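You operate a simulated robot arm through the tools that you are given. There is no shell and no other tool. Be economical: measure what you need, move in short steps, check, and stop when the job is done.

You run a simulated two-armed robot. Do the job below in one go: nothing can be reset, and whatever is moved stays where it is left.

JOB
Move the work lamp's plug to the blue socket and light it again.
Fine: socket breaker off while the plug moves, the other breakers stay; shut the cream cabinet; the lamp stays on. Where these are worked on the way, their far stop is far enough and under half their travel is too little: socket breaker.

The check looks at the end state, three seconds after you hand in, the way a careful person would. Anything else that was tipped, shoved, dropped, spilled or broken makes it a failure.

ROBOT AND FRAMES
Two 7-joint arms with two-finger parallel grippers on one trunk, on a base that drives. Base frame: it is fixed to the floor where the robot stands at the start and does not move with it; the origin is under the middle of the robot, x ahead of it, y to its left, z up. Lengths are in mm, angles in rad, forces in N, time in s.
The left shoulder is at the start at [50, 165, 1030], the right one opposite. With the tool pointing down near the work surface each hand reaches from about 100 to 660 mm from the robot's upright axis, wherever it stands, measured 20 degrees to its own side. Places, roughly: blue plug [1500, -500, 1000]; cream cabinet door [1100, -100, 900]; fan breaker [1200, 0, 1200]; lamp breaker [1200, -100, 1200]; socket breaker [1200, -200, 1200]; work lamp [1300, -400, 1400]. Payload 3.91 kg a hand.
Tool frame (each hand has its own): the origin (TCP) lies between the finger pads and is the grasp point; the fingertips stand 30 mm ahead of it; z points along the fingers, y is the line along which they close. The gripper opens to 110 mm. The fingers are 20 mm wide and 10 mm thick; the gripper's body (48 by 112 mm) begins 55 mm behind the TCP.
Orientation is that of the tool frame in the base frame, as [roll, pitch, yaw] about the fixed x, y, z axes, in that order (R = Rz(yaw) Ry(pitch) Rx(roll)). With the fingers straight down and closing along the base's y, the tool's x points along the base's -x, its y along +y and its z along -z.

CONTROLS
- The arms move only by the tool nudge_tool. It takes "left_moves", "right_moves" or both (then of equal length, played together; a hand with none holds still); each is a list of rows, each an object (a shift or turn left out is 0, a gripper value left out holds the last) with "delta_pos": the shift along the base's x, y, z in mm, a list of three; "rotation": the turn, a rotation vector about the base's x, y, z in rad, a list of three; "grip": the closure in counts, from 0 (fully open) to 255 (shut). In form: [{"delta_pos": [dx, dy, dz], "rotation": [rx, ry, rz], "grip": grip}, ...]. A call has 1 to 10 rows; each row shifts and turns the commanded pose from where the row before left it. A row lasts 0.2 s, in which the tool goes at most 50 mm and 0.15 rad; a call with a longer step from one row to the next is refused whole, and so is a gripper value outside its range. Where a pose cannot be reached the arm comes as near as it can. A force on the tool above 40 N (or 10 N above the force at the start of the call, whichever is more), or a blocked arm, ends the call early, and 0.2 s more pass. The fingers move at their own pace (about 45 mm/s each) and stop on an object; they squeeze with about 24 N. The grip force told is the motor's: it shows also when the fingers shut on nothing. Time passes only in rows, and 0.2 s behind the last, so rows that do not move let the fingers close. The reply holds the time, the measured pose of the TCP, the force on the tool along the base axes, the opening and the grip force, in the units named above and with some noise, with the torque about the TCP (base axes, N m) and any sound that the robot's microphone picked up.
- Cameras (640 x 400 px; columns grow to the right, rows downward): "scene" is now at [113.6, 1.1, 1272.7]; the picture's right is [0.01, -1.00, 0.00], its down [0.18, 0.00, -0.98] and it looks along [0.98, 0.01, 0.18] (base axes); focal length 282 px, centre (320, 200). "left" rides on the left gripper at [72, -17, -103] in its tool frame; the picture's right is [0.23, 0.97, 0.00], its down [-0.76, 0.18, -0.62] and it looks along [-0.61, 0.14, 0.78] (tool axes); focal length 222 px, centre (320, 200). "right" rides on the right gripper at [72, 17, -103] in its tool frame; the picture's right is [-0.23, 0.97, 0.00], its down [-0.76, -0.18, -0.62] and it looks along [-0.61, -0.14, 0.78] (tool axes); focal length 222 px, centre (320, 200). There is no depth. A picture from a camera that has moved, and an enlarged one, comes with that camera's place and axes in the base frame and with its lens.
- capture(camera): a new picture of that camera. It takes no simulated time.
- lift_body(by): slides the trunk up (or, below 0, down) by that many mm; the arms and the scene camera ride with it, the base frame stays. It gives what a move gives, with no picture.
- drive_base(legs): drives the robot by 1 to 6 legs, each [ahead, left, turn to the left] in mm, mm and rad, along the robot's own axes; the way and the turn of a leg run together, so that a leg with both is an arc; at most 1500 mm and 3.142 rad a leg. The arms and the cameras ride along, it lands a little off, and it stops where it bumps. It gives what a move gives.
- aim_head(pan, tilt): turns the head with the scene camera to pan (to the left, within 1.396 rad either way) and tilt (down, from -0.506 to 1.204), counted from straight ahead of the robot. It gives what a move gives.
- inspect(camera, box): a new picture of the part [left, top, right, bottom] of that camera's present view, enlarged. It takes no simulated time.
- sign_off(): hands the job in; it is judged then, once.

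Work in short steps. Places have to be worked out from the pictures, the camera data and where the tool is seen: move nearer, look again, correct. Check each grasp and each placing, and mend what went wrong. You have 120 turns and 100 pictures in all, those below and enlarged ones among them. Open the grippers and draw the arms clear of the work before you hand the job in, unless the task says otherwise; then end with one line.

The tools are called after "Emit:" by a JSON object that holds its "op" and its "data". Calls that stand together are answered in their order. nudge_tool: Moves the arms, as the interface text tells. Its arguments: {"type":"object","properties":{"left_moves":{"type":"array"},"right_moves":{"type":"array"}},"required":[]} The other tools are called the same way: lift_body (by) slides the trunk up or down; drive_base (legs) drives the base; aim_head (pan, tilt) turns the head that bears the scene camera; capture (camera) takes a picture; inspect (camera, box) takes an enlarged picture of a part of a camera's view; sign_off () hands the job in.

At the start:

```text
time: 0.0
left_eef_pos: [375.2, 179.6, 1269.5]
left_orientation: [3.141, 0.001, -3.141]
left_ft_force: [-0.4, 0.4, -0.5]
left_moment: [0.02, -0.03, -0.01]
left_gripper_width: 110.2
left_grasp_force: 0.0
right_eef_pos: [373.2, -183.0, 1247.3]
right_orientation: [3.141, 0.002, 3.14]
right_ft_force: [-1.3, -0.4, -1.0]
right_moment: [0.03, -0.01, 0.05]
right_gripper_width: 110.1
right_grasp_force: 0.1
trunk travel left (down, up): [-250.0, 253.0]
robot x, y, heading: [-3.2, 2.7, -0.0]
head pan, tilt: [0.007, -0.185]
```

scene: 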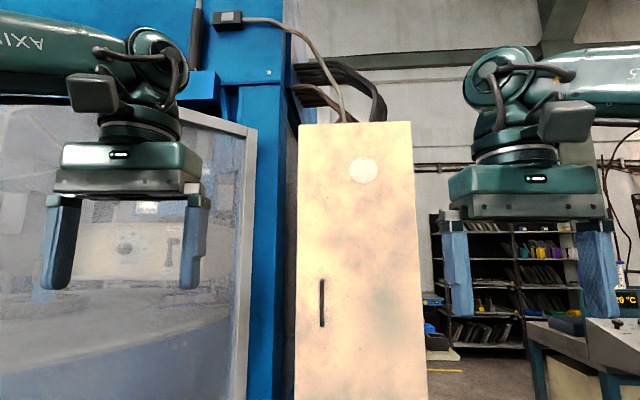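
right: 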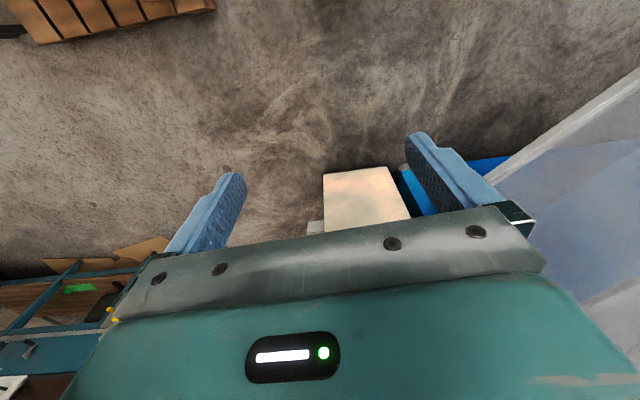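
left: 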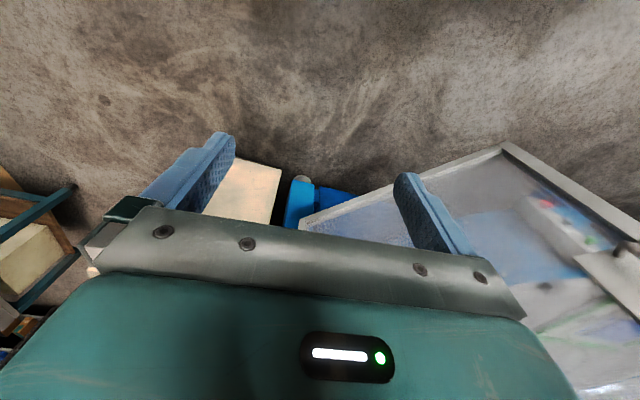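

The picture shows the cream cabinet ahead with a slot-like handle; the arms hide much to the right. I turn the head right to look for the lamp and sockets.

Emit:
{"op": "aim_head", "data": {"pan": -0.35, "tilt": 0.1}}

Emit:
{"op": "inspect", "data": {"camera": "scene", "box": [160, 0, 480, 400]}}

Emit:
{"op": "capture", "data": {"camera": "scene"}}

```text
time: 0.8
left_eef_pos: [375.5, 180.4, 1267.8]
left_orientation: [-3.141, 0.001, 3.141]
left_ft_force: [-0.2, -0.7, 0.7]
left_moment: [0.0, 0.01, 0.0]
left_gripper_width: 110.2
left_grasp_force: 0.0
right_eef_pos: [373.6, -183.1, 1245.9]
right_orientation: [3.14, 0.001, 3.141]
right_ft_force: [0.3, 0.2, 0.1]
right_moment: [0.01, -0.01, -0.03]
right_gripper_width: 110.0
right_grasp_force: 0.1
trunk travel left (down, up): [-250.0, 253.0]
robot x, y, heading: [-3.8, 5.0, -0.0]
head pan, tilt: [-0.351, 0.099]
```

```text
1.00 times, centred on (320, 200) of scene (not enlarged: the box is as wide or as high as the picture)
camera zoom: at [116.1, -31.1, 1247.6], right [-0.34, -0.94, 0.0], down [-0.09, 0.03, -1.0], along [0.93, -0.34, -0.1], focal length 282 px, centre (320, 200)
```

zoom: 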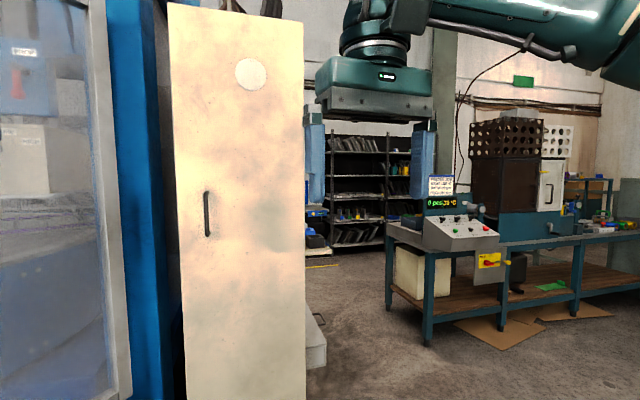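

```text
95 pictures are left
camera scene: at [116.1, -31.1, 1247.6], right [-0.34, -0.94, 0.0], down [-0.09, 0.03, -1.0], along [0.93, -0.34, -0.1], focal length 282 px, centre (320, 200)
```

scene: 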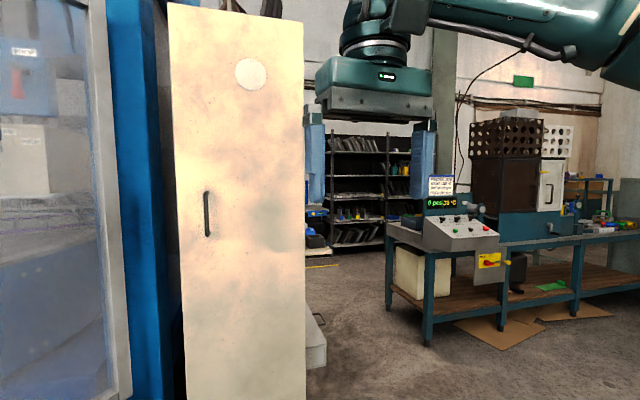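

The lamp and plugs should lie just behind the right gripper, right of the cabinet. I drive to the right to see past it.

Emit:
{"op": "drive_base", "data": {"legs": [[0, -450, 0]]}}

Emit:
{"op": "aim_head", "data": {"pan": 0.0, "tilt": 0.0}}

Emit:
{"op": "capture", "data": {"camera": "scene"}}

```text
time: 4.1
left_eef_pos: [377.7, -126.5, 1268.7]
left_orientation: [-3.141, 0.0, 3.137]
left_ft_force: [-0.2, -0.1, 1.2]
left_moment: [0.0, -0.02, 0.0]
left_gripper_width: 110.0
left_grasp_force: 0.1
right_eef_pos: [373.9, -491.4, 1246.6]
right_orientation: [3.137, 0.003, 3.138]
right_ft_force: [0.5, -1.1, -0.3]
right_moment: [0.03, -0.01, 0.03]
right_gripper_width: 110.0
right_grasp_force: 0.1
trunk travel left (down, up): [-250.0, 253.0]
robot x, y, heading: [1.8, -310.0, -0.0]
head pan, tilt: [-0.351, 0.099]
stopped in leg 1: the robot was blocked; the commanded pose is now the measured one
```

```text
time: 4.9
left_eef_pos: [376.2, -127.7, 1270.0]
left_orientation: [3.14, 0.002, 3.137]
left_ft_force: [-0.6, 0.2, -0.3]
left_moment: [0.04, -0.02, -0.02]
left_gripper_width: 110.2
left_grasp_force: 0.0
right_eef_pos: [374.2, -490.4, 1246.3]
right_orientation: [3.138, 0.0, 3.136]
right_ft_force: [-0.5, 0.2, -0.3]
right_moment: [0.01, 0.01, -0.01]
right_gripper_width: 110.0
right_grasp_force: 0.1
trunk travel left (down, up): [-250.0, 253.0]
robot x, y, heading: [-1.3, -303.5, -0.007]
head pan, tilt: [0.0, 0.0]
```

```text
94 pictures are left
camera scene: at [120.5, -305.8, 1256.6], right [0.0, -1.0, 0.0], down [0.0, 0.0, -1.0], along [1.0, 0.0, 0.0], focal length 282 px, centre (320, 200)
```

scene: 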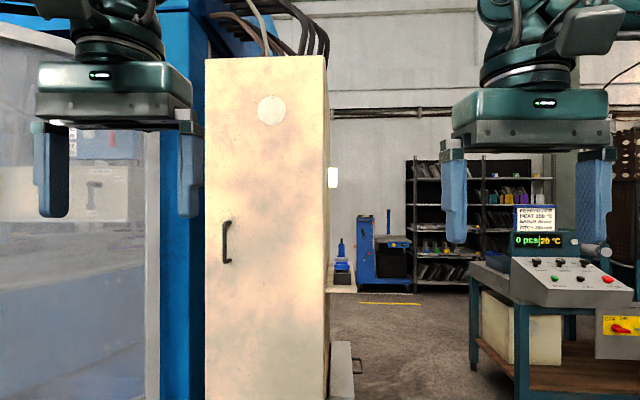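

The door is shut with a handle on its left; something like a lamp is lit on the cabinet's right side. The base was blocked to the right, so I look there.

Emit:
{"op": "aim_head", "data": {"pan": -1.2, "tilt": 0.7}}

Emit:
{"op": "capture", "data": {"camera": "scene"}}

Emit:
{"op": "aim_head", "data": {"pan": -0.3, "tilt": 0.7}}

Emit:
{"op": "capture", "data": {"camera": "scene"}}

```text
time: 6.3
left_eef_pos: [376.9, -127.3, 1269.2]
left_orientation: [-3.141, 0.002, 3.137]
left_ft_force: [0.0, 1.0, 1.0]
left_moment: [-0.02, 0.01, -0.04]
left_gripper_width: 109.9
left_grasp_force: 0.1
right_eef_pos: [373.6, -491.1, 1245.8]
right_orientation: [3.137, 0.003, 3.133]
right_ft_force: [0.6, -0.2, -0.7]
right_moment: [0.03, -0.01, -0.04]
right_gripper_width: 109.9
right_grasp_force: 0.0
trunk travel left (down, up): [-250.0, 253.0]
robot x, y, heading: [1.6, -307.0, -0.002]
head pan, tilt: [-1.201, 0.7]
```

```text
93 pictures are left
camera scene: at [61.0, -384.7, 1192.8], right [-0.93, -0.36, 0.0], down [-0.23, 0.6, -0.77], along [0.27, -0.71, -0.64], focal length 282 px, centre (320, 200)
```

scene: 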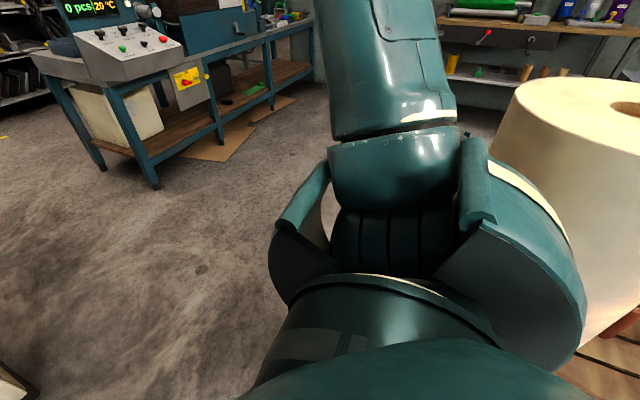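

```text
time: 7.5
left_eef_pos: [376.4, -126.8, 1269.4]
left_orientation: [3.141, 0.003, 3.136]
left_ft_force: [0.2, -0.3, 0.4]
left_moment: [-0.06, -0.01, 0.01]
left_gripper_width: 109.9
left_grasp_force: 0.0
right_eef_pos: [374.0, -491.4, 1246.5]
right_orientation: [3.139, 0.001, 3.133]
right_ft_force: [0.0, -0.8, 0.4]
right_moment: [0.02, -0.03, 0.03]
right_gripper_width: 110.0
right_grasp_force: 0.0
trunk travel left (down, up): [-250.0, 253.0]
robot x, y, heading: [-0.5, -303.9, -0.001]
head pan, tilt: [-0.3, 0.7]
```

```text
92 pictures are left
camera scene: at [111.5, -330.9, 1192.8], right [-0.3, -0.95, 0.0], down [-0.61, 0.19, -0.76], along [0.73, -0.23, -0.64], focal length 282 px, centre (320, 200)
```

scene: 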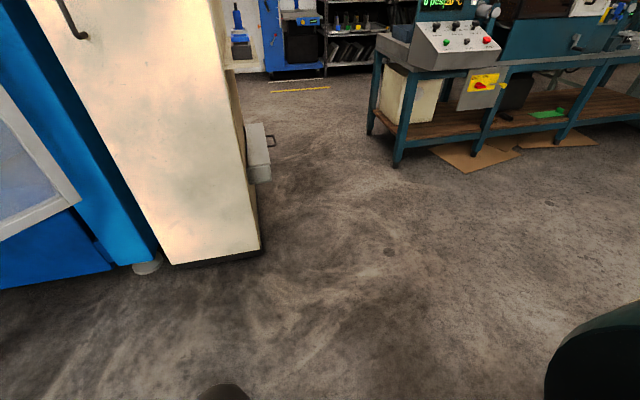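

A large paper roll on a pallet stands right-rear; the floor ahead is free. I drive ahead, then to the right, and look at the cabinet's right side.

Emit:
{"op": "drive_base", "data": {"legs": [[350, 0, 0], [0, -500, 0], [0, 0, 0.6]]}}

Emit:
{"op": "aim_head", "data": {"pan": 0.0, "tilt": 0.15}}

Emit:
{"op": "capture", "data": {"camera": "scene"}}

```text
time: 11.5
left_eef_pos: [731.9, -226.7, 1270.4]
left_orientation: [3.139, 0.003, 3.133]
left_ft_force: [-0.4, 0.1, 1.0]
left_moment: [0.01, 0.03, 0.02]
left_gripper_width: 109.8
left_grasp_force: 0.1
right_eef_pos: [727.6, -588.3, 1247.1]
right_orientation: [3.135, 0.001, 3.133]
right_ft_force: [-1.0, 0.4, -0.7]
right_moment: [-0.02, -0.02, 0.01]
right_gripper_width: 110.0
right_grasp_force: 0.0
trunk travel left (down, up): [-250.0, 253.0]
robot x, y, heading: [354.5, -404.6, -0.01]
head pan, tilt: [-0.3, 0.7]
stopped in leg 2: the robot was blocked; the commanded pose is now the measured one
```

```text
time: 12.4
left_eef_pos: [731.6, -226.3, 1269.1]
left_orientation: [3.14, 0.002, 3.133]
left_ft_force: [1.2, 0.6, -0.7]
left_moment: [0.0, 0.0, -0.01]
left_gripper_width: 110.0
left_grasp_force: 0.0
right_eef_pos: [728.3, -589.5, 1247.1]
right_orientation: [3.138, 0.004, 3.131]
right_ft_force: [-1.2, -1.0, 0.4]
right_moment: [0.02, 0.04, 0.03]
right_gripper_width: 109.7
right_grasp_force: 0.1
trunk travel left (down, up): [-250.0, 253.0]
robot x, y, heading: [357.4, -401.5, -0.008]
head pan, tilt: [0.0, 0.15]
```

```text
91 pictures are left
camera scene: at [477.7, -403.2, 1242.8], right [-0.01, -1.0, 0.0], down [-0.15, 0.0, -0.99], along [0.99, -0.01, -0.15], focal length 282 px, centre (320, 200)
```

scene: 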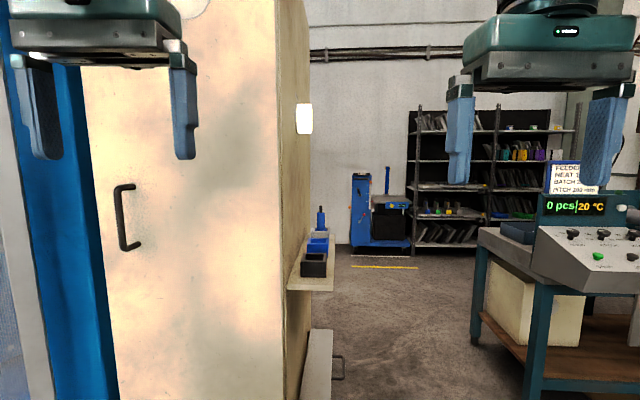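

On the cabinet's right side I see a small shelf with a black and a blue socket with a plug, and the lit lamp above. Blocked again on the right; I look at what is there.

Emit:
{"op": "aim_head", "data": {"pan": -1.39, "tilt": 0.9}}

Emit:
{"op": "capture", "data": {"camera": "scene"}}

Emit:
{"op": "capture", "data": {"camera": "right"}}

```text
time: 14.0
left_eef_pos: [731.5, -227.5, 1269.5]
left_orientation: [3.139, 0.003, 3.133]
left_ft_force: [-0.3, -0.3, 0.1]
left_moment: [0.03, 0.02, 0.01]
left_gripper_width: 110.0
left_grasp_force: 0.1
right_eef_pos: [728.5, -589.5, 1246.7]
right_orientation: [3.137, 0.002, 3.129]
right_ft_force: [0.7, 0.6, -1.3]
right_moment: [0.01, 0.0, 0.02]
right_gripper_width: 110.1
right_grasp_force: 0.0
trunk travel left (down, up): [-250.0, 253.0]
robot x, y, heading: [354.1, -402.9, -0.009]
head pan, tilt: [-1.389, 0.901]
```

```text
90 pictures are left
camera scene: at [398.2, -476.9, 1176.6], right [-0.98, -0.18, 0.0], down [-0.14, 0.77, -0.62], along [0.11, -0.61, -0.78], focal length 282 px, centre (320, 200)
```

scene: 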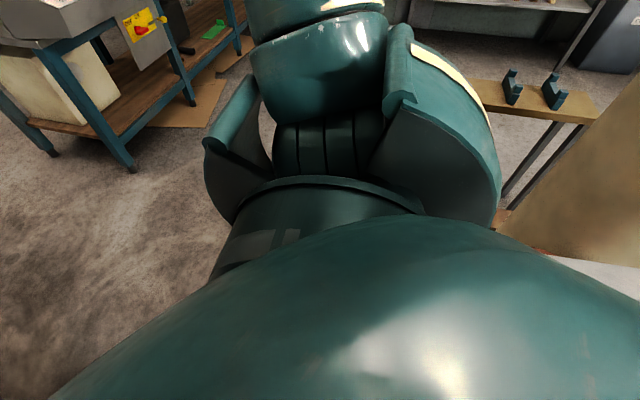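

```text
89 pictures are left
camera right: at [655.3, -571.2, 1351.0], right [0.24, 0.97, 0.0], down [0.76, -0.19, 0.62], along [0.61, -0.14, -0.78], focal length 222 px, centre (320, 200)
```

right: 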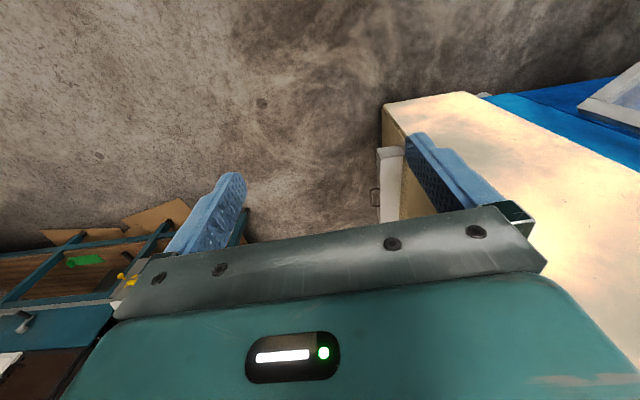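

A stand/roll lies right of the base behind. I go ahead 230 more, then try to the right again.

Emit:
{"op": "drive_base", "data": {"legs": [[230, 0, 0], [0, -400, 0]]}}

Emit:
{"op": "aim_head", "data": {"pan": 0.2, "tilt": 0.3}}

Emit:
{"op": "capture", "data": {"camera": "scene"}}

```text
time: 19.4
left_eef_pos: [959.0, -632.1, 1269.1]
left_orientation: [3.139, 0.004, 3.136]
left_ft_force: [0.1, -0.1, 1.0]
left_moment: [0.02, -0.01, -0.01]
left_gripper_width: 109.8
left_grasp_force: 0.1
right_eef_pos: [957.0, -995.9, 1246.0]
right_orientation: [3.138, 0.002, 3.134]
right_ft_force: [0.0, 0.3, -0.3]
right_moment: [-0.01, 0.0, 0.0]
right_gripper_width: 110.2
right_grasp_force: 0.1
trunk travel left (down, up): [-250.0, 253.0]
robot x, y, heading: [582.9, -812.7, -0.004]
head pan, tilt: [-1.389, 0.901]
```

```text
time: 21.1
left_eef_pos: [960.1, -632.2, 1269.6]
left_orientation: [3.141, 0.003, 3.136]
left_ft_force: [-1.2, 0.2, 0.6]
left_moment: [-0.03, 0.01, 0.01]
left_gripper_width: 109.9
left_grasp_force: 0.0
right_eef_pos: [957.1, -996.1, 1246.1]
right_orientation: [3.137, 0.004, 3.134]
right_ft_force: [-0.1, -0.3, 0.4]
right_moment: [-0.01, 0.0, 0.0]
right_gripper_width: 110.2
right_grasp_force: 0.1
trunk travel left (down, up): [-250.0, 253.0]
robot x, y, heading: [585.3, -810.6, -0.004]
head pan, tilt: [0.201, 0.3]
```

```text
88 pictures are left
camera scene: at [704.8, -791.4, 1228.8], right [0.2, -0.98, 0.0], down [-0.29, -0.06, -0.96], along [0.94, 0.19, -0.3], focal length 282 px, centre (320, 200)
```

scene: 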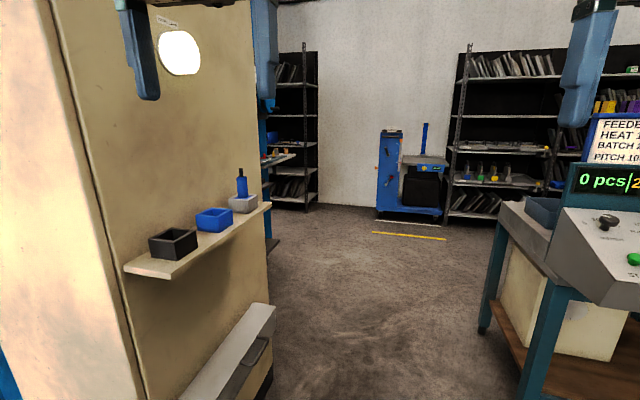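

The shelf carries a black socket, a blue empty socket and a grey one holding a blue plug. I zoom in.

Emit:
{"op": "inspect", "data": {"camera": "scene", "box": [110, 150, 290, 290]}}

Emit:
{"op": "inspect", "data": {"camera": "scene", "box": [130, 0, 290, 100]}}

```text
2.86 times, centred on (200, 220) of scene
camera zoom: at [704.8, -791.4, 1228.8], right [0.2, -0.98, 0.0], down [-0.29, -0.06, -0.96], along [0.94, 0.19, -0.3], focal length 806 px, centre (663, 143)
```

zoom: 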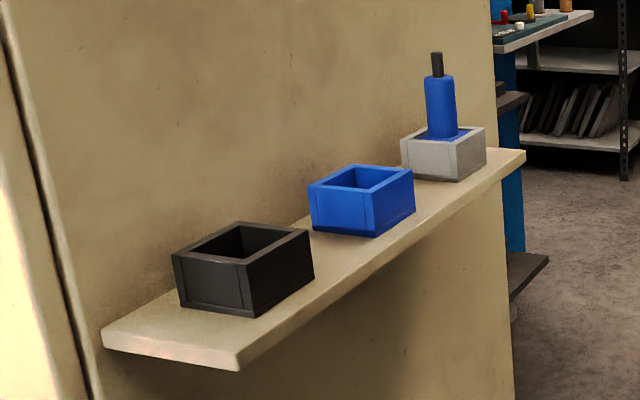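

```text
4.00 times, centred on (210, 50) of scene
camera zoom: at [704.8, -791.4, 1228.8], right [0.2, -0.98, 0.0], down [-0.29, -0.06, -0.96], along [0.94, 0.19, -0.3], focal length 1129 px, centre (760, 800)
```

zoom: 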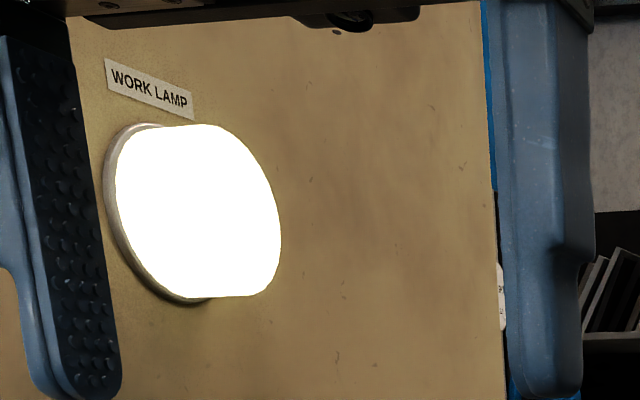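

Target clear: grey socket → blue socket on the side shelf. First the breaker behind the door: I drive back left in front of the cabinet and look at the handle.

Emit:
{"op": "drive_base", "data": {"legs": [[0, 850, 0], [-80, 0, 0]]}}

Emit:
{"op": "aim_head", "data": {"pan": 0.0, "tilt": 0.2}}

Emit:
{"op": "capture", "data": {"camera": "scene"}}

```text
time: 29.5
left_eef_pos: [883.5, 214.8, 1269.9]
left_orientation: [3.141, 0.002, 3.134]
left_ft_force: [-0.5, 0.5, 0.5]
left_moment: [-0.02, -0.04, 0.0]
left_gripper_width: 110.2
left_grasp_force: 0.1
right_eef_pos: [879.8, -149.5, 1246.3]
right_orientation: [3.138, 0.001, 3.133]
right_ft_force: [-1.2, -0.2, 0.5]
right_moment: [-0.02, -0.03, 0.0]
right_gripper_width: 109.8
right_grasp_force: 0.0
trunk travel left (down, up): [-250.0, 253.0]
robot x, y, heading: [504.2, 37.0, -0.009]
head pan, tilt: [0.201, 0.3]
```

```text
time: 30.3
left_eef_pos: [883.5, 214.3, 1269.3]
left_orientation: [-3.141, 0.003, 3.135]
left_ft_force: [0.4, 0.3, 0.0]
left_moment: [-0.03, 0.0, 0.01]
left_gripper_width: 109.9
left_grasp_force: 0.1
right_eef_pos: [882.3, -149.7, 1246.7]
right_orientation: [3.137, 0.002, 3.133]
right_ft_force: [-0.3, 0.4, 0.0]
right_moment: [0.0, 0.05, 0.02]
right_gripper_width: 109.7
right_grasp_force: 0.0
trunk travel left (down, up): [-250.0, 253.0]
robot x, y, heading: [506.4, 36.9, -0.004]
head pan, tilt: [0.0, 0.201]
```

```text
85 pictures are left
camera scene: at [630.6, 36.7, 1238.1], right [0.0, -1.0, 0.0], down [-0.2, 0.0, -0.98], along [0.98, 0.0, -0.2], focal length 282 px, centre (320, 200)
```

scene: 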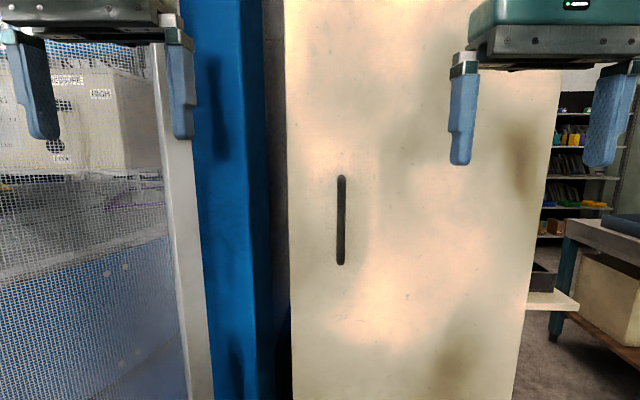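

Triangulating three views puts the handle at about x 1059, y 2, z 1045–1188, door face near x 1100. I turn the right hand to point ahead, level with the handle.

Emit:
{"op": "nudge_tool", "data": {"right_moves": [{"delta_pos": [5, 15, -13], "rotation": [0, -0.15, 0]}, {"delta_pos": [5, 15, -13], "rotation": [0, -0.15, 0]}, {"delta_pos": [5, 15, -13], "rotation": [0, -0.15, 0]}, {"delta_pos": [5, 15, -13], "rotation": [0, -0.15, 0]}, {"delta_pos": [5, 15, -13], "rotation": [0, -0.15, 0]}, {"delta_pos": [5, 15, -13], "rotation": [0, -0.15, 0]}, {"delta_pos": [5, 15, -13], "rotation": [0, -0.15, 0]}, {"delta_pos": [5, 15, -13], "rotation": [0, -0.15, 0]}, {"delta_pos": [5, 15, -13], "rotation": [0, -0.15, 0]}, {"delta_pos": [5, 15, -13], "rotation": [0, -0.15, 0]}]}}

Emit:
{"op": "nudge_tool", "data": {"right_moves": [{"delta_pos": [5, 0, 0], "rotation": [0, -0.07, 0], "grip": 80}, {"delta_pos": [5, 0, 0]}]}}

Emit:
{"op": "capture", "data": {"camera": "scene"}}

```text
time: 32.5
left_eef_pos: [884.8, 213.8, 1269.3]
left_orientation: [3.14, -0.001, 3.136]
left_ft_force: [-0.5, 0.7, -0.5]
left_moment: [0.01, -0.01, -0.01]
left_gripper_width: 110.0
left_grasp_force: 0.1
right_eef_pos: [931.9, 2.4, 1116.9]
right_orientation: [2.999, 1.504, 3.001]
right_ft_force: [-1.2, 0.3, -0.8]
right_moment: [0.0, -0.01, -0.01]
right_gripper_width: 109.9
right_grasp_force: 0.0
trunk travel left (down, up): [-250.0, 253.0]
robot x, y, heading: [508.0, 38.2, -0.006]
head pan, tilt: [0.0, 0.201]
```

```text
time: 33.1
left_eef_pos: [883.8, 213.0, 1269.6]
left_orientation: [3.14, 0.002, 3.135]
left_ft_force: [-0.8, -0.7, -0.2]
left_moment: [-0.02, 0.02, 0.02]
left_gripper_width: 110.1
left_grasp_force: 0.2
right_eef_pos: [941.4, 1.9, 1117.2]
right_orientation: [1.502, 1.564, 1.507]
right_ft_force: [-0.5, 0.0, 0.0]
right_moment: [0.04, -0.03, -0.01]
right_gripper_width: 75.4
right_grasp_force: 0.1
trunk travel left (down, up): [-250.0, 253.0]
robot x, y, heading: [511.6, 35.9, -0.002]
head pan, tilt: [0.0, 0.201]
```

```text
84 pictures are left
camera scene: at [630.6, 36.6, 1238.2], right [-0.01, -1.0, 0.0], down [-0.2, 0.0, -0.98], along [0.98, -0.01, -0.2], focal length 282 px, centre (320, 200)
```

scene: 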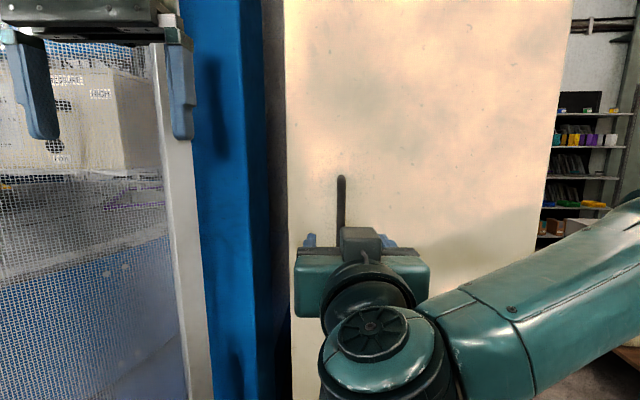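

Hand is level and roughly centred on the handle. I check with the right camera.

Emit:
{"op": "capture", "data": {"camera": "right"}}

```text
83 pictures are left
camera right: at [837.2, 19.3, 1045.4], right [0.0, 0.97, 0.24], down [-0.62, -0.19, 0.76], along [0.78, -0.14, 0.61], focal length 222 px, centre (320, 200)
```

right: 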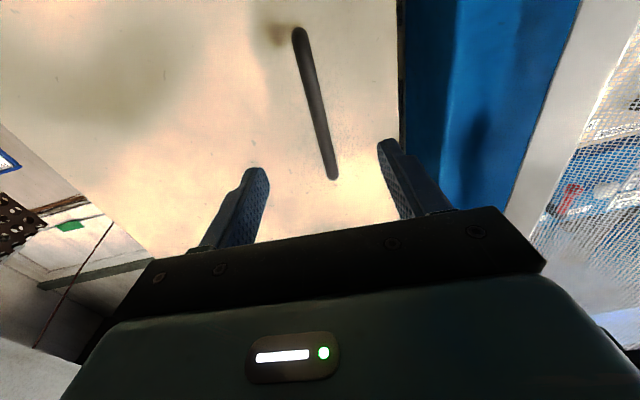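

The handle lies between the fingers. I advance about 108 mm and close.

Emit:
{"op": "nudge_tool", "data": {"right_moves": [{"delta_pos": [40, 0, 0]}, {"delta_pos": [40, 0, 0]}, {"delta_pos": [28, 0, 0]}, {"grip": 255}, {}, {}, {}, {}]}}

Emit:
{"op": "capture", "data": {"camera": "right"}}

```text
time: 34.9
left_eef_pos: [883.7, 214.8, 1270.4]
left_orientation: [3.141, 0.001, 3.134]
left_ft_force: [0.5, 0.8, 0.4]
left_moment: [0.0, 0.0, 0.02]
left_gripper_width: 109.9
left_grasp_force: 0.1
right_eef_pos: [1049.5, 1.7, 1118.4]
right_orientation: [1.583, 1.563, 1.59]
right_ft_force: [0.2, 4.2, -0.1]
right_moment: [-0.37, -0.06, 0.03]
right_gripper_width: 13.9
right_grasp_force: 45.4
trunk travel left (down, up): [-250.0, 253.0]
robot x, y, heading: [510.5, 35.6, -0.002]
head pan, tilt: [0.0, 0.201]
```

```text
82 pictures are left
camera right: at [945.1, 20.0, 1045.9], right [-0.01, 0.97, 0.23], down [-0.62, -0.19, 0.76], along [0.78, -0.14, 0.61], focal length 222 px, centre (320, 200)
```

right: 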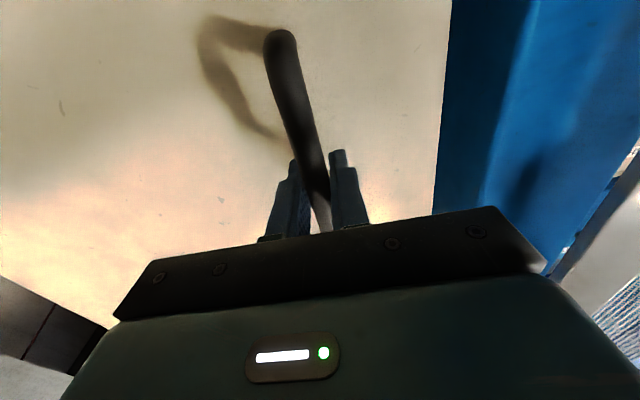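

Bar held (13.9 mm). Hinge estimated at (1110,-345), so I pull along the arc for 0.5 rad, turning the hand with the door.

Emit:
{"op": "nudge_tool", "data": {"right_moves": [{"delta_pos": [-34.3, -7.8, 0], "rotation": [0, 0, 0.1]}, {"delta_pos": [-33.4, -11.2, 0], "rotation": [0, 0, 0.1]}, {"delta_pos": [-32.1, -14.5, 0], "rotation": [0, 0, 0.1]}, {"delta_pos": [-30.5, -17.6, 0], "rotation": [0, 0, 0.1]}, {"delta_pos": [-28.6, -20.6, 0], "rotation": [0, 0, 0.1]}]}}

Emit:
{"op": "capture", "data": {"camera": "scene"}}

```text
time: 35.9
left_eef_pos: [883.3, 214.8, 1270.0]
left_orientation: [-3.141, 0.002, 3.134]
left_ft_force: [-0.2, -0.2, -0.6]
left_moment: [0.01, 0.02, -0.01]
left_gripper_width: 109.8
left_grasp_force: 0.1
right_eef_pos: [922.0, -36.6, 1117.3]
right_orientation: [3.028, 1.565, -2.84]
right_ft_force: [-6.3, 10.2, -0.5]
right_moment: [0.6, -1.05, -0.18]
right_gripper_width: 13.7
right_grasp_force: 44.9
right hand out of reach, approached as far as the arm can: row 4, 5
trunk travel left (down, up): [-250.0, 253.0]
robot x, y, heading: [506.8, 36.7, -0.005]
head pan, tilt: [0.0, 0.201]
stopped in row 5 (right hand): the force on the tool passed its limit at 46 N (the readings are from after the stop); the commanded pose is now the measured one
```

```text
81 pictures are left
camera scene: at [629.2, 37.8, 1238.4], right [0.0, -1.0, 0.0], down [-0.2, 0.0, -0.98], along [0.98, 0.0, -0.2], focal length 282 px, centre (320, 200)
```

scene: 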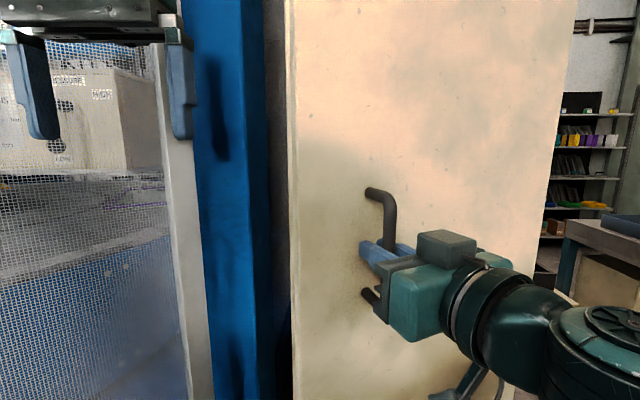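

The door is about 0.38 rad open, but the folded arm is out of room. I release, and back the base off 150 mm.

Emit:
{"op": "nudge_tool", "data": {"right_moves": [{"grip": 0}, {}, {}, {}, {}, {}]}}

Emit:
{"op": "drive_base", "data": {"legs": [[-150, 0, 0]]}}

Emit:
{"op": "capture", "data": {"camera": "scene"}}

```text
time: 37.3
left_eef_pos: [883.9, 214.9, 1269.5]
left_orientation: [3.139, 0.002, 3.135]
left_ft_force: [-0.1, -0.9, -0.6]
left_moment: [-0.01, 0.0, 0.01]
left_gripper_width: 109.7
left_grasp_force: 0.0
right_eef_pos: [924.3, -39.8, 1115.8]
right_orientation: [2.684, 1.563, 3.093]
right_ft_force: [0.2, -0.2, 0.0]
right_moment: [0.03, 0.0, 0.01]
right_gripper_width: 110.0
right_grasp_force: 0.0
trunk travel left (down, up): [-250.0, 253.0]
robot x, y, heading: [506.1, 39.4, -0.009]
head pan, tilt: [0.0, 0.201]
```

```text
time: 38.6
left_eef_pos: [733.9, 215.4, 1269.2]
left_orientation: [3.14, 0.001, 3.134]
left_ft_force: [-0.1, -0.5, -0.2]
left_moment: [0.02, -0.01, 0.05]
left_gripper_width: 110.4
left_grasp_force: 0.0
right_eef_pos: [776.0, -38.2, 1116.8]
right_orientation: [2.674, 1.56, 3.083]
right_ft_force: [-0.7, -0.3, -0.4]
right_moment: [0.0, -0.01, 0.02]
right_gripper_width: 110.2
right_grasp_force: 0.1
trunk travel left (down, up): [-250.0, 253.0]
robot x, y, heading: [356.0, 39.2, -0.002]
head pan, tilt: [0.0, 0.201]
```

```text
80 pictures are left
camera scene: at [481.1, 37.7, 1238.3], right [0.0, -1.0, 0.0], down [-0.2, 0.0, -0.98], along [0.98, 0.0, -0.2], focal length 282 px, centre (320, 200)
```

scene: 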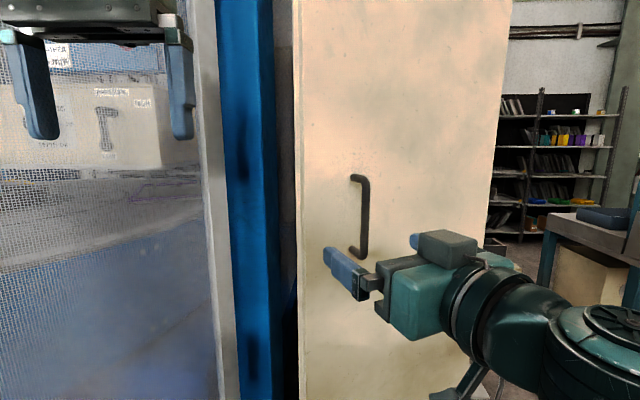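

Right hand is free. I turn the left hand to point ahead beside the door's free edge and move the right hand aside.

Emit:
{"op": "nudge_tool", "data": {"left_moves": [{"delta_pos": [16, -6, 0], "rotation": [0, -0.15, 0], "grip": 255}, {"delta_pos": [16, -6, 0], "rotation": [0, -0.15, 0]}, {"delta_pos": [16, -6, 0], "rotation": [0, -0.15, 0]}, {"delta_pos": [16, -6, 0], "rotation": [0, -0.15, 0]}, {"delta_pos": [16, -6, 0], "rotation": [0, -0.15, 0]}, {"delta_pos": [16, -6, 0], "rotation": [0, -0.15, 0]}, {"delta_pos": [16, -6, 0], "rotation": [0, -0.15, 0]}, {"delta_pos": [16, -6, 0], "rotation": [0, -0.15, 0]}, {"delta_pos": [16, -6, 0], "rotation": [0, -0.15, 0]}, {"delta_pos": [16, -6, 0], "rotation": [0, -0.15, 0]}], "right_moves": [{"delta_pos": [0, -20, -10], "rotation": [0, 0, -0.03]}, {"delta_pos": [0, -20, -10], "rotation": [0, 0, -0.03]}, {"delta_pos": [0, -20, -10], "rotation": [0, 0, -0.03]}, {"delta_pos": [0, -20, -10], "rotation": [0, 0, -0.03]}, {"delta_pos": [0, -20, -10], "rotation": [0, 0, -0.03]}, {"delta_pos": [0, -20, -10], "rotation": [0, 0, -0.03]}, {"delta_pos": [0, -20, -10], "rotation": [0, 0, -0.03]}, {"delta_pos": [0, -20, -10], "rotation": [0, 0, -0.03]}, {"delta_pos": [0, -20, -10], "rotation": [0, 0, -0.03]}, {"delta_pos": [0, -20, -10], "rotation": [0, 0, -0.03]}]}}

Emit:
{"op": "nudge_tool", "data": {"left_moves": [{"delta_pos": [20, 0, 0], "rotation": [0, -0.07, 0]}]}}

Emit:
{"op": "capture", "data": {"camera": "scene"}}

Emit:
{"op": "capture", "data": {"camera": "left"}}

```text
time: 40.9
left_eef_pos: [894.6, 154.4, 1269.7]
left_orientation: [3.061, 1.502, 3.061]
left_ft_force: [-1.1, -0.7, 0.8]
left_moment: [-0.01, -0.01, 0.02]
left_gripper_width: 0.0
left_grasp_force: 23.9
right_eef_pos: [816.3, -232.2, 1028.7]
right_orientation: [2.811, 1.562, 2.918]
right_ft_force: [0.9, -0.5, -0.1]
right_moment: [-0.02, 0.0, -0.02]
right_gripper_width: 110.0
right_grasp_force: 0.1
right hand out of reach, approached as far as the arm can: row 1, 2, 3, 4, 5, 6
trunk travel left (down, up): [-250.0, 253.0]
robot x, y, heading: [360.4, 39.1, -0.004]
head pan, tilt: [0.0, 0.201]
```

```text
time: 41.2
left_eef_pos: [914.4, 155.1, 1269.6]
left_orientation: [1.444, 1.566, 1.445]
left_ft_force: [-0.3, 0.0, 0.5]
left_moment: [0.01, 0.01, 0.0]
left_gripper_width: 0.1
left_grasp_force: 23.9
right_eef_pos: [816.8, -232.8, 1029.6]
right_orientation: [2.714, 1.562, 2.82]
right_ft_force: [0.4, -0.6, -1.2]
right_moment: [0.02, 0.0, -0.01]
right_gripper_width: 109.8
right_grasp_force: 0.1
trunk travel left (down, up): [-250.0, 253.0]
robot x, y, heading: [359.5, 37.8, -0.002]
head pan, tilt: [0.0, 0.201]
```

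```text
79 pictures are left
camera scene: at [481.8, 37.8, 1238.1], right [0.0, -1.0, 0.0], down [-0.2, 0.0, -0.98], along [0.98, 0.0, -0.2], focal length 282 px, centre (320, 200)
```

scene: 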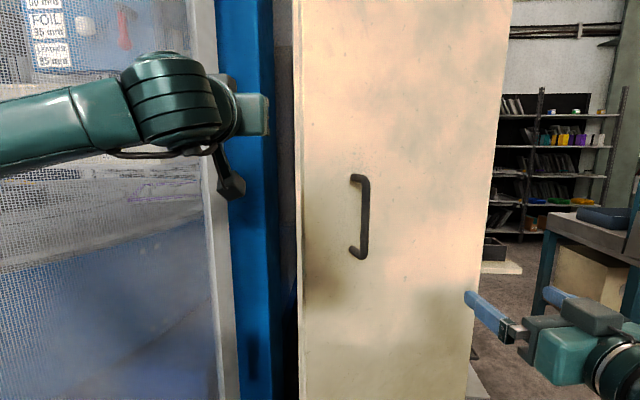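

```text
78 pictures are left
camera left: at [812.6, 139.0, 1196.9], right [0.0, 0.98, -0.22], down [-0.62, 0.17, 0.76], along [0.78, 0.14, 0.61], focal length 222 px, centre (320, 200)
```

left: 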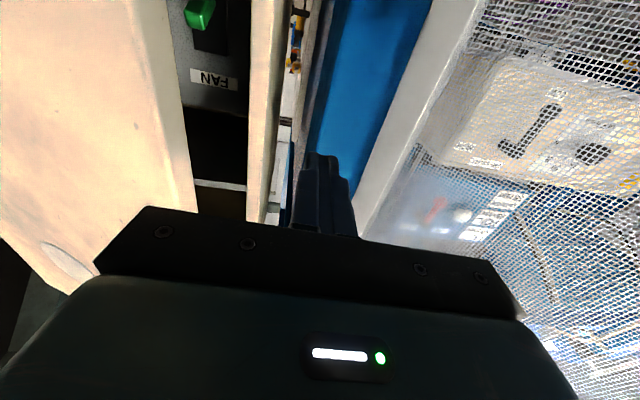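

Now the gap shows the FAN breaker inside. I pull the right hand back out of the door's sweep, and put the left finger inside the door edge.

Emit:
{"op": "nudge_tool", "data": {"right_moves": [{"delta_pos": [-22, -15, 10], "rotation": [0, 0.15, 0]}, {"delta_pos": [-22, -15, 10], "rotation": [0, 0.15, 0]}, {"delta_pos": [-22, -15, 10], "rotation": [0, 0.15, 0]}, {"delta_pos": [-22, -15, 10], "rotation": [0, 0.15, 0]}, {"delta_pos": [-22, -15, 10], "rotation": [0, 0.15, 0]}, {"delta_pos": [-22, -15, 10], "rotation": [0, 0.15, 0]}, {"delta_pos": [-22, -15, 10], "rotation": [0, 0.15, 0]}, {"delta_pos": [-22, -15, 10], "rotation": [0, 0.15, 0]}, {"delta_pos": [-22, -15, 10], "rotation": [0, 0.15, 0]}, {"delta_pos": [-22, -15, 10], "rotation": [0, 0.15, 0]}]}}

Emit:
{"op": "nudge_tool", "data": {"left_moves": [{"delta_pos": [40, 0, 0]}, {"delta_pos": [40, 0, 0]}, {"delta_pos": [0, -35, 0]}, {"delta_pos": [0, -35, 0]}, {"delta_pos": [0, -35, 0]}]}}

Emit:
{"op": "capture", "data": {"camera": "scene"}}

Emit:
{"op": "capture", "data": {"camera": "left"}}

```text
time: 43.5
left_eef_pos: [915.3, 157.5, 1269.1]
left_orientation: [1.614, 1.567, 1.614]
left_ft_force: [0.2, -0.6, -0.3]
left_moment: [0.0, -0.02, -0.01]
left_gripper_width: 0.0
left_grasp_force: 24.1
right_eef_pos: [605.8, -385.8, 1132.5]
right_orientation: [3.032, 0.06, 3.14]
right_ft_force: [-0.4, -1.2, 0.8]
right_moment: [-0.01, -0.03, 0.0]
right_gripper_width: 110.1
right_grasp_force: 0.2
right hand out of reach, approached as far as the arm can: row 1
trunk travel left (down, up): [-250.0, 253.0]
robot x, y, heading: [360.6, 41.2, -0.005]
head pan, tilt: [0.0, 0.201]
```

```text
time: 44.4
left_eef_pos: [1000.1, 126.5, 1268.2]
left_orientation: [-3.064, 1.563, -3.01]
left_ft_force: [-2.5, 17.4, -2.0]
left_moment: [-0.18, -0.01, -1.15]
left_gripper_width: 0.0
left_grasp_force: 24.5
right_eef_pos: [608.8, -382.7, 1132.4]
right_orientation: [3.032, 0.063, -3.14]
right_ft_force: [0.4, 0.0, -0.1]
right_moment: [0.04, 0.0, 0.01]
right_gripper_width: 110.0
right_grasp_force: 0.1
trunk travel left (down, up): [-250.0, 253.0]
robot x, y, heading: [358.2, 38.4, -0.005]
head pan, tilt: [0.0, 0.201]
stopped in row 4 (left hand): the force on the tool passed its limit at 56 N (the readings are from after the stop); the commanded pose is now the measured one
```

```text
77 pictures are left
camera scene: at [481.1, 40.0, 1238.1], right [0.0, -1.0, 0.0], down [-0.2, 0.0, -0.98], along [0.98, 0.0, -0.2], focal length 282 px, centre (320, 200)
```

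scene: 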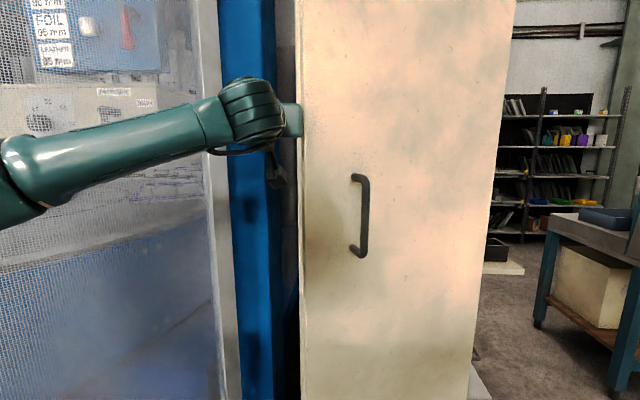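

```text
76 pictures are left
camera left: at [898.0, 104.1, 1197.0], right [-0.05, 0.97, -0.23], down [-0.63, 0.15, 0.77], along [0.78, 0.18, 0.6], focal length 222 px, centre (320, 200)
```

left: 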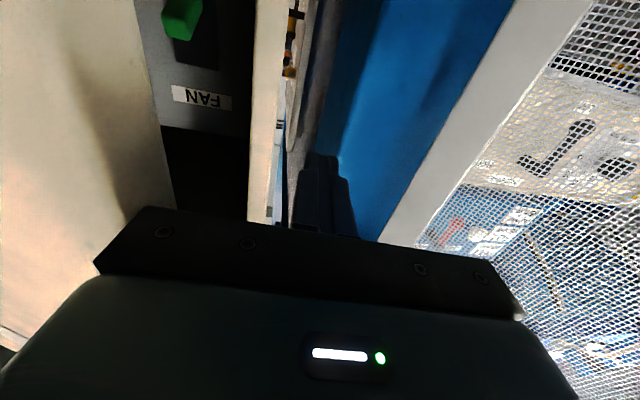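

The gripper body met the door edge, not the finger. I back off a little in x, then push with the finger along the edge's arc.

Emit:
{"op": "nudge_tool", "data": {"left_moves": [{"delta_pos": [-15, 12, 0]}, {"delta_pos": [-15, 0, 0]}, {"delta_pos": [0, -30, 0]}, {"delta_pos": [0, -30, 0]}, {"delta_pos": [-8, -25, 0]}, {"delta_pos": [-30, -25, 0]}, {"delta_pos": [-30, -25, 0]}]}}

Emit:
{"op": "capture", "data": {"camera": "scene"}}

Emit:
{"op": "capture", "data": {"camera": "left"}}

```text
time: 45.5
left_eef_pos: [970.9, 84.1, 1268.5]
left_orientation: [-2.919, 1.558, -2.831]
left_ft_force: [-2.7, 17.6, -1.8]
left_moment: [0.2, 0.03, -0.43]
left_gripper_width: 0.0
left_grasp_force: 23.9
right_eef_pos: [608.5, -381.4, 1132.4]
right_orientation: [3.033, 0.063, -3.138]
right_ft_force: [-0.4, -0.8, 0.0]
right_moment: [0.04, 0.02, 0.0]
right_gripper_width: 109.9
right_grasp_force: 0.0
trunk travel left (down, up): [-250.0, 253.0]
robot x, y, heading: [357.4, 39.2, 0.005]
head pan, tilt: [0.0, 0.201]
stopped in row 5 (left hand): the force on the tool passed its limit at 50 N (the readings are from after the stop); the commanded pose is now the measured one
```

```text
75 pictures are left
camera scene: at [480.5, 40.8, 1238.2], right [0.0, -1.0, 0.0], down [-0.2, 0.0, -0.98], along [0.98, 0.0, -0.2], focal length 282 px, centre (320, 200)
```

scene: 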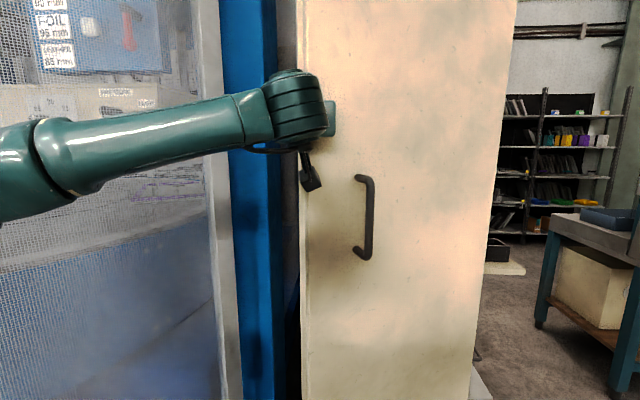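

```text
74 pictures are left
camera left: at [869.3, 57.6, 1197.7], right [-0.09, 0.97, -0.23], down [-0.63, 0.13, 0.77], along [0.77, 0.21, 0.6], focal length 222 px, centre (320, 200)
```

left: 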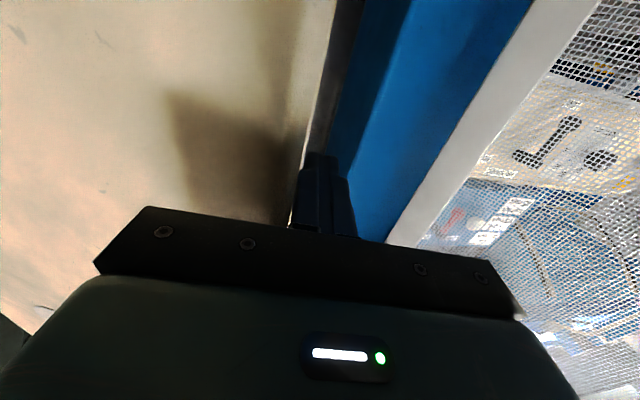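

Pushing at the edge gives too little leverage. I retract the left hand and regrasp the handle with the right hand from this farther base position.

Emit:
{"op": "nudge_tool", "data": {"left_moves": [{"delta_pos": [0, 40, 0]}, {"delta_pos": [-20, 25, 0]}, {"delta_pos": [-30, 10, 0]}, {"delta_pos": [-30, 10, 0]}, {"delta_pos": [-30, 10, 0]}, {"delta_pos": [-30, 10, 0]}, {"delta_pos": [-30, 0, 0]}, {}, {}, {}], "right_moves": [{"delta_pos": [12, 25, -2], "rotation": [0, -0.15, 0]}, {"delta_pos": [12, 25, -2], "rotation": [0, -0.15, 0]}, {"delta_pos": [12, 25, -2], "rotation": [0, -0.15, 0]}, {"delta_pos": [12, 25, -2], "rotation": [0, -0.15, 0]}, {"delta_pos": [12, 25, -2], "rotation": [0, -0.15, 0]}, {"delta_pos": [12, 25, -2], "rotation": [0, -0.15, 0]}, {"delta_pos": [12, 25, -2], "rotation": [0, -0.15, 0]}, {"delta_pos": [12, 25, -2], "rotation": [0, -0.15, 0]}, {"delta_pos": [12, 25, -2], "rotation": [0, -0.15, 0]}, {"delta_pos": [12, 25, -2], "rotation": [0, -0.15, 0]}]}}

Emit:
{"op": "nudge_tool", "data": {"right_moves": [{"delta_pos": [20, 30, 0], "grip": 60}, {"delta_pos": [20, 20, 0]}, {"delta_pos": [20, 10, 0]}, {"delta_pos": [20, 10, 0]}]}}

Emit:
{"op": "capture", "data": {"camera": "right"}}

Emit:
{"op": "capture", "data": {"camera": "scene"}}

```text
time: 47.7
left_eef_pos: [799.8, 182.0, 1267.8]
left_orientation: [3.099, 1.559, -3.112]
left_ft_force: [0.8, -1.2, 0.7]
left_moment: [-0.01, 0.03, -0.01]
left_gripper_width: 0.1
left_grasp_force: 24.4
right_eef_pos: [774.9, -136.0, 1167.5]
right_orientation: [-2.97, 1.558, -2.86]
right_ft_force: [0.3, 0.7, 0.0]
right_moment: [-0.04, 0.0, -0.02]
right_gripper_width: 110.0
right_grasp_force: 0.1
right hand out of reach, approached as far as the arm can: row 7, 8, 9, 10
trunk travel left (down, up): [-250.0, 253.0]
robot x, y, heading: [360.8, 39.5, 0.003]
head pan, tilt: [0.0, 0.201]
```

```text
time: 48.7
left_eef_pos: [799.7, 180.9, 1267.0]
left_orientation: [3.064, 1.559, 3.138]
left_ft_force: [0.6, -1.7, -0.5]
left_moment: [0.01, -0.01, -0.02]
left_gripper_width: 0.0
left_grasp_force: 23.3
right_eef_pos: [855.5, -65.6, 1167.2]
right_orientation: [-2.968, 1.563, -2.858]
right_ft_force: [0.1, -0.4, -0.4]
right_moment: [0.02, 0.01, 0.0]
right_gripper_width: 84.0
right_grasp_force: 0.1
trunk travel left (down, up): [-250.0, 253.0]
robot x, y, heading: [360.1, 35.0, 0.003]
head pan, tilt: [0.0, 0.201]
```

```text
73 pictures are left
camera right: at [749.9, -60.3, 1095.9], right [-0.1, 0.97, 0.23], down [-0.59, -0.24, 0.77], along [0.8, -0.05, 0.6], focal length 222 px, centre (320, 200)
```

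right: 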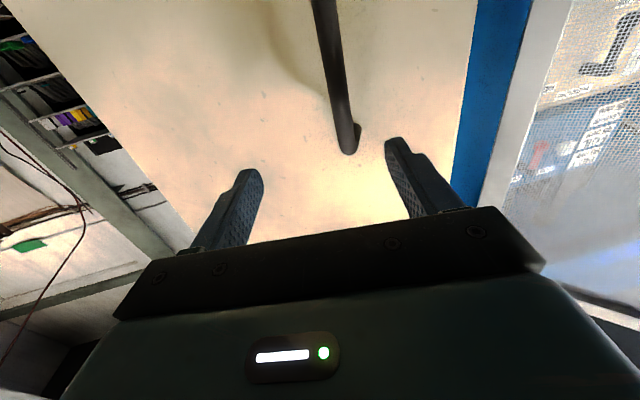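

```text
72 pictures are left
camera scene: at [481.6, 39.1, 1238.1], right [0.0, -1.0, 0.0], down [-0.2, 0.0, -0.98], along [0.98, 0.0, -0.2], focal length 282 px, centre (320, 200)
```

scene: 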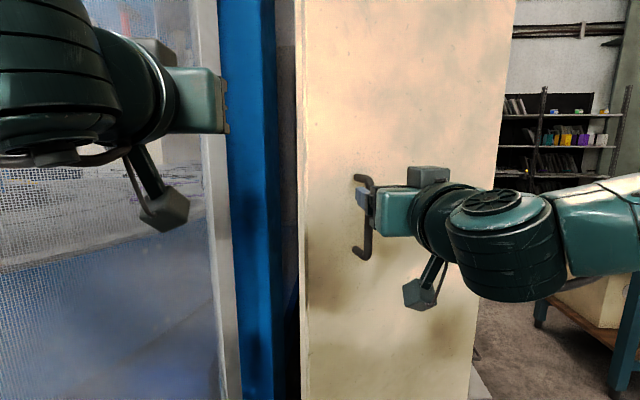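

Aligned but 45 mm high. I lower, advance to the handle and close.

Emit:
{"op": "nudge_tool", "data": {"right_moves": [{"delta_pos": [0, 10, -45]}, {"delta_pos": [35, 8, 0]}, {"delta_pos": [33, 8, 0]}, {"grip": 255}, {}, {}, {}, {}]}}

Emit:
{"op": "capture", "data": {"camera": "right"}}

```text
time: 50.5
left_eef_pos: [798.7, 183.3, 1268.0]
left_orientation: [-3.118, 1.559, -3.043]
left_ft_force: [0.1, -0.1, 0.1]
left_moment: [0.01, 0.0, 0.0]
left_gripper_width: 0.0
left_grasp_force: 23.5
right_eef_pos: [920.6, -38.1, 1121.8]
right_orientation: [-2.805, 1.559, -2.69]
right_ft_force: [-3.7, 9.4, -1.4]
right_moment: [0.11, -0.16, 0.08]
right_gripper_width: 13.8
right_grasp_force: 37.8
trunk travel left (down, up): [-250.0, 253.0]
robot x, y, heading: [357.9, 38.7, -0.0]
head pan, tilt: [0.0, 0.201]
```

```text
71 pictures are left
camera right: at [815.8, -32.0, 1051.0], right [-0.11, 0.97, 0.22], down [-0.59, -0.24, 0.77], along [0.8, -0.05, 0.6], focal length 222 px, centre (320, 200)
```

right: 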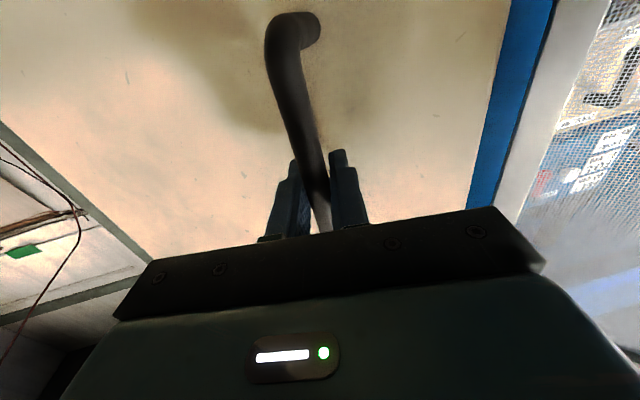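

Held again. I pull on along the arc with little hand turn.

Emit:
{"op": "nudge_tool", "data": {"right_moves": [{"delta_pos": [-29, -19, 0], "rotation": [0, 0, 0.05]}, {"delta_pos": [-27, -22, 0], "rotation": [0, 0, 0.05]}, {"delta_pos": [-24.5, -25, 0], "rotation": [0, 0, 0.05]}, {"delta_pos": [-22, -27.5, 0], "rotation": [0, 0, 0.05]}, {"delta_pos": [-19, -30, 0], "rotation": [0, 0, 0.05]}]}}

Emit:
{"op": "capture", "data": {"camera": "scene"}}

```text
time: 51.8
left_eef_pos: [797.5, 180.9, 1268.6]
left_orientation: [3.076, 1.56, -3.134]
left_ft_force: [0.2, 0.2, -0.2]
left_moment: [0.02, -0.01, 0.01]
left_gripper_width: 0.0
left_grasp_force: 23.9
right_eef_pos: [797.6, -160.8, 1121.0]
right_orientation: [-2.702, 1.559, -2.337]
right_ft_force: [-9.3, 4.4, 0.5]
right_moment: [0.68, -1.01, -0.17]
right_gripper_width: 13.7
right_grasp_force: 45.2
trunk travel left (down, up): [-250.0, 253.0]
robot x, y, heading: [359.2, 40.7, 0.002]
head pan, tilt: [0.0, 0.201]
stopped in row 5 (right hand): the force on the tool passed its limit at 41 N (the readings are from after the stop); the commanded pose is now the measured one
```

```text
70 pictures are left
camera scene: at [479.5, 39.2, 1238.6], right [0.0, -1.0, 0.0], down [-0.2, 0.0, -0.98], along [0.98, 0.0, -0.2], focal length 282 px, centre (320, 200)
```

scene: 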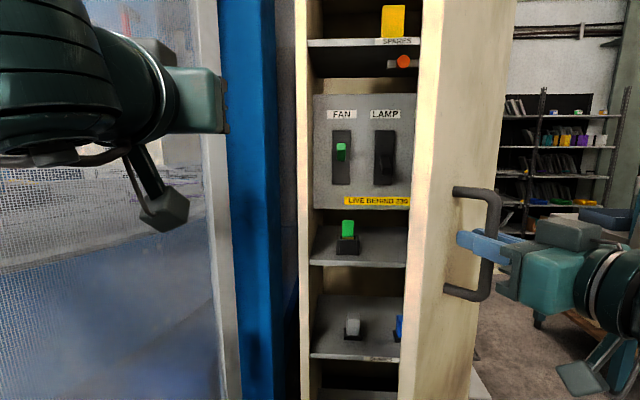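

The door is ~0.9 rad open; breakers FAN and LAMP visible. I pull on further.

Emit:
{"op": "nudge_tool", "data": {"right_moves": [{"delta_pos": [-15, -31, 0], "rotation": [0, 0, 0.1]}, {"delta_pos": [-12, -33, 0], "rotation": [0, 0, 0.1]}, {"delta_pos": [-9, -34, 0], "rotation": [0, 0, 0.1]}, {"delta_pos": [-5, -34, 0], "rotation": [0, 0, 0.1]}]}}

Emit:
{"op": "capture", "data": {"camera": "scene"}}

```text
time: 52.2
left_eef_pos: [797.3, 184.1, 1268.1]
left_orientation: [-2.929, 1.559, -2.861]
left_ft_force: [-0.8, 0.5, -0.4]
left_moment: [0.03, -0.02, -0.04]
left_gripper_width: 0.0
left_grasp_force: 23.4
right_eef_pos: [786.8, -187.5, 1113.5]
right_orientation: [-3.109, 1.538, -2.622]
right_ft_force: [-14.0, 8.9, 8.9]
right_moment: [0.51, -1.17, -0.14]
right_gripper_width: 13.9
right_grasp_force: 45.1
trunk travel left (down, up): [-250.0, 253.0]
robot x, y, heading: [356.9, 38.3, 0.001]
head pan, tilt: [0.0, 0.201]
stopped in row 2 (right hand): the force on the tool passed its limit at 98 N (the readings are from after the stop); the commanded pose is now the measured one
```

```text
69 pictures are left
camera scene: at [478.5, 41.4, 1238.3], right [0.0, -1.0, 0.0], down [-0.2, 0.0, -0.98], along [0.98, 0.0, -0.2], focal length 282 px, centre (320, 200)
```

scene: 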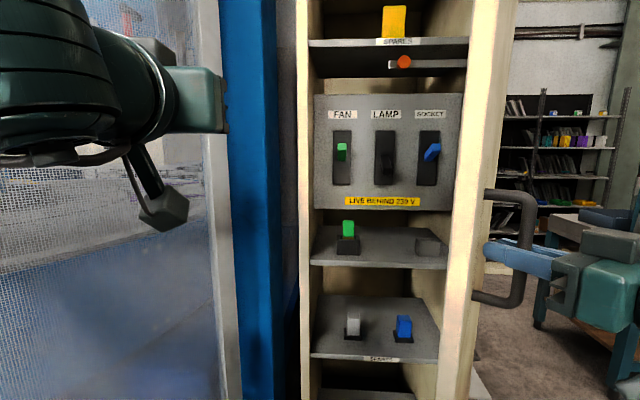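

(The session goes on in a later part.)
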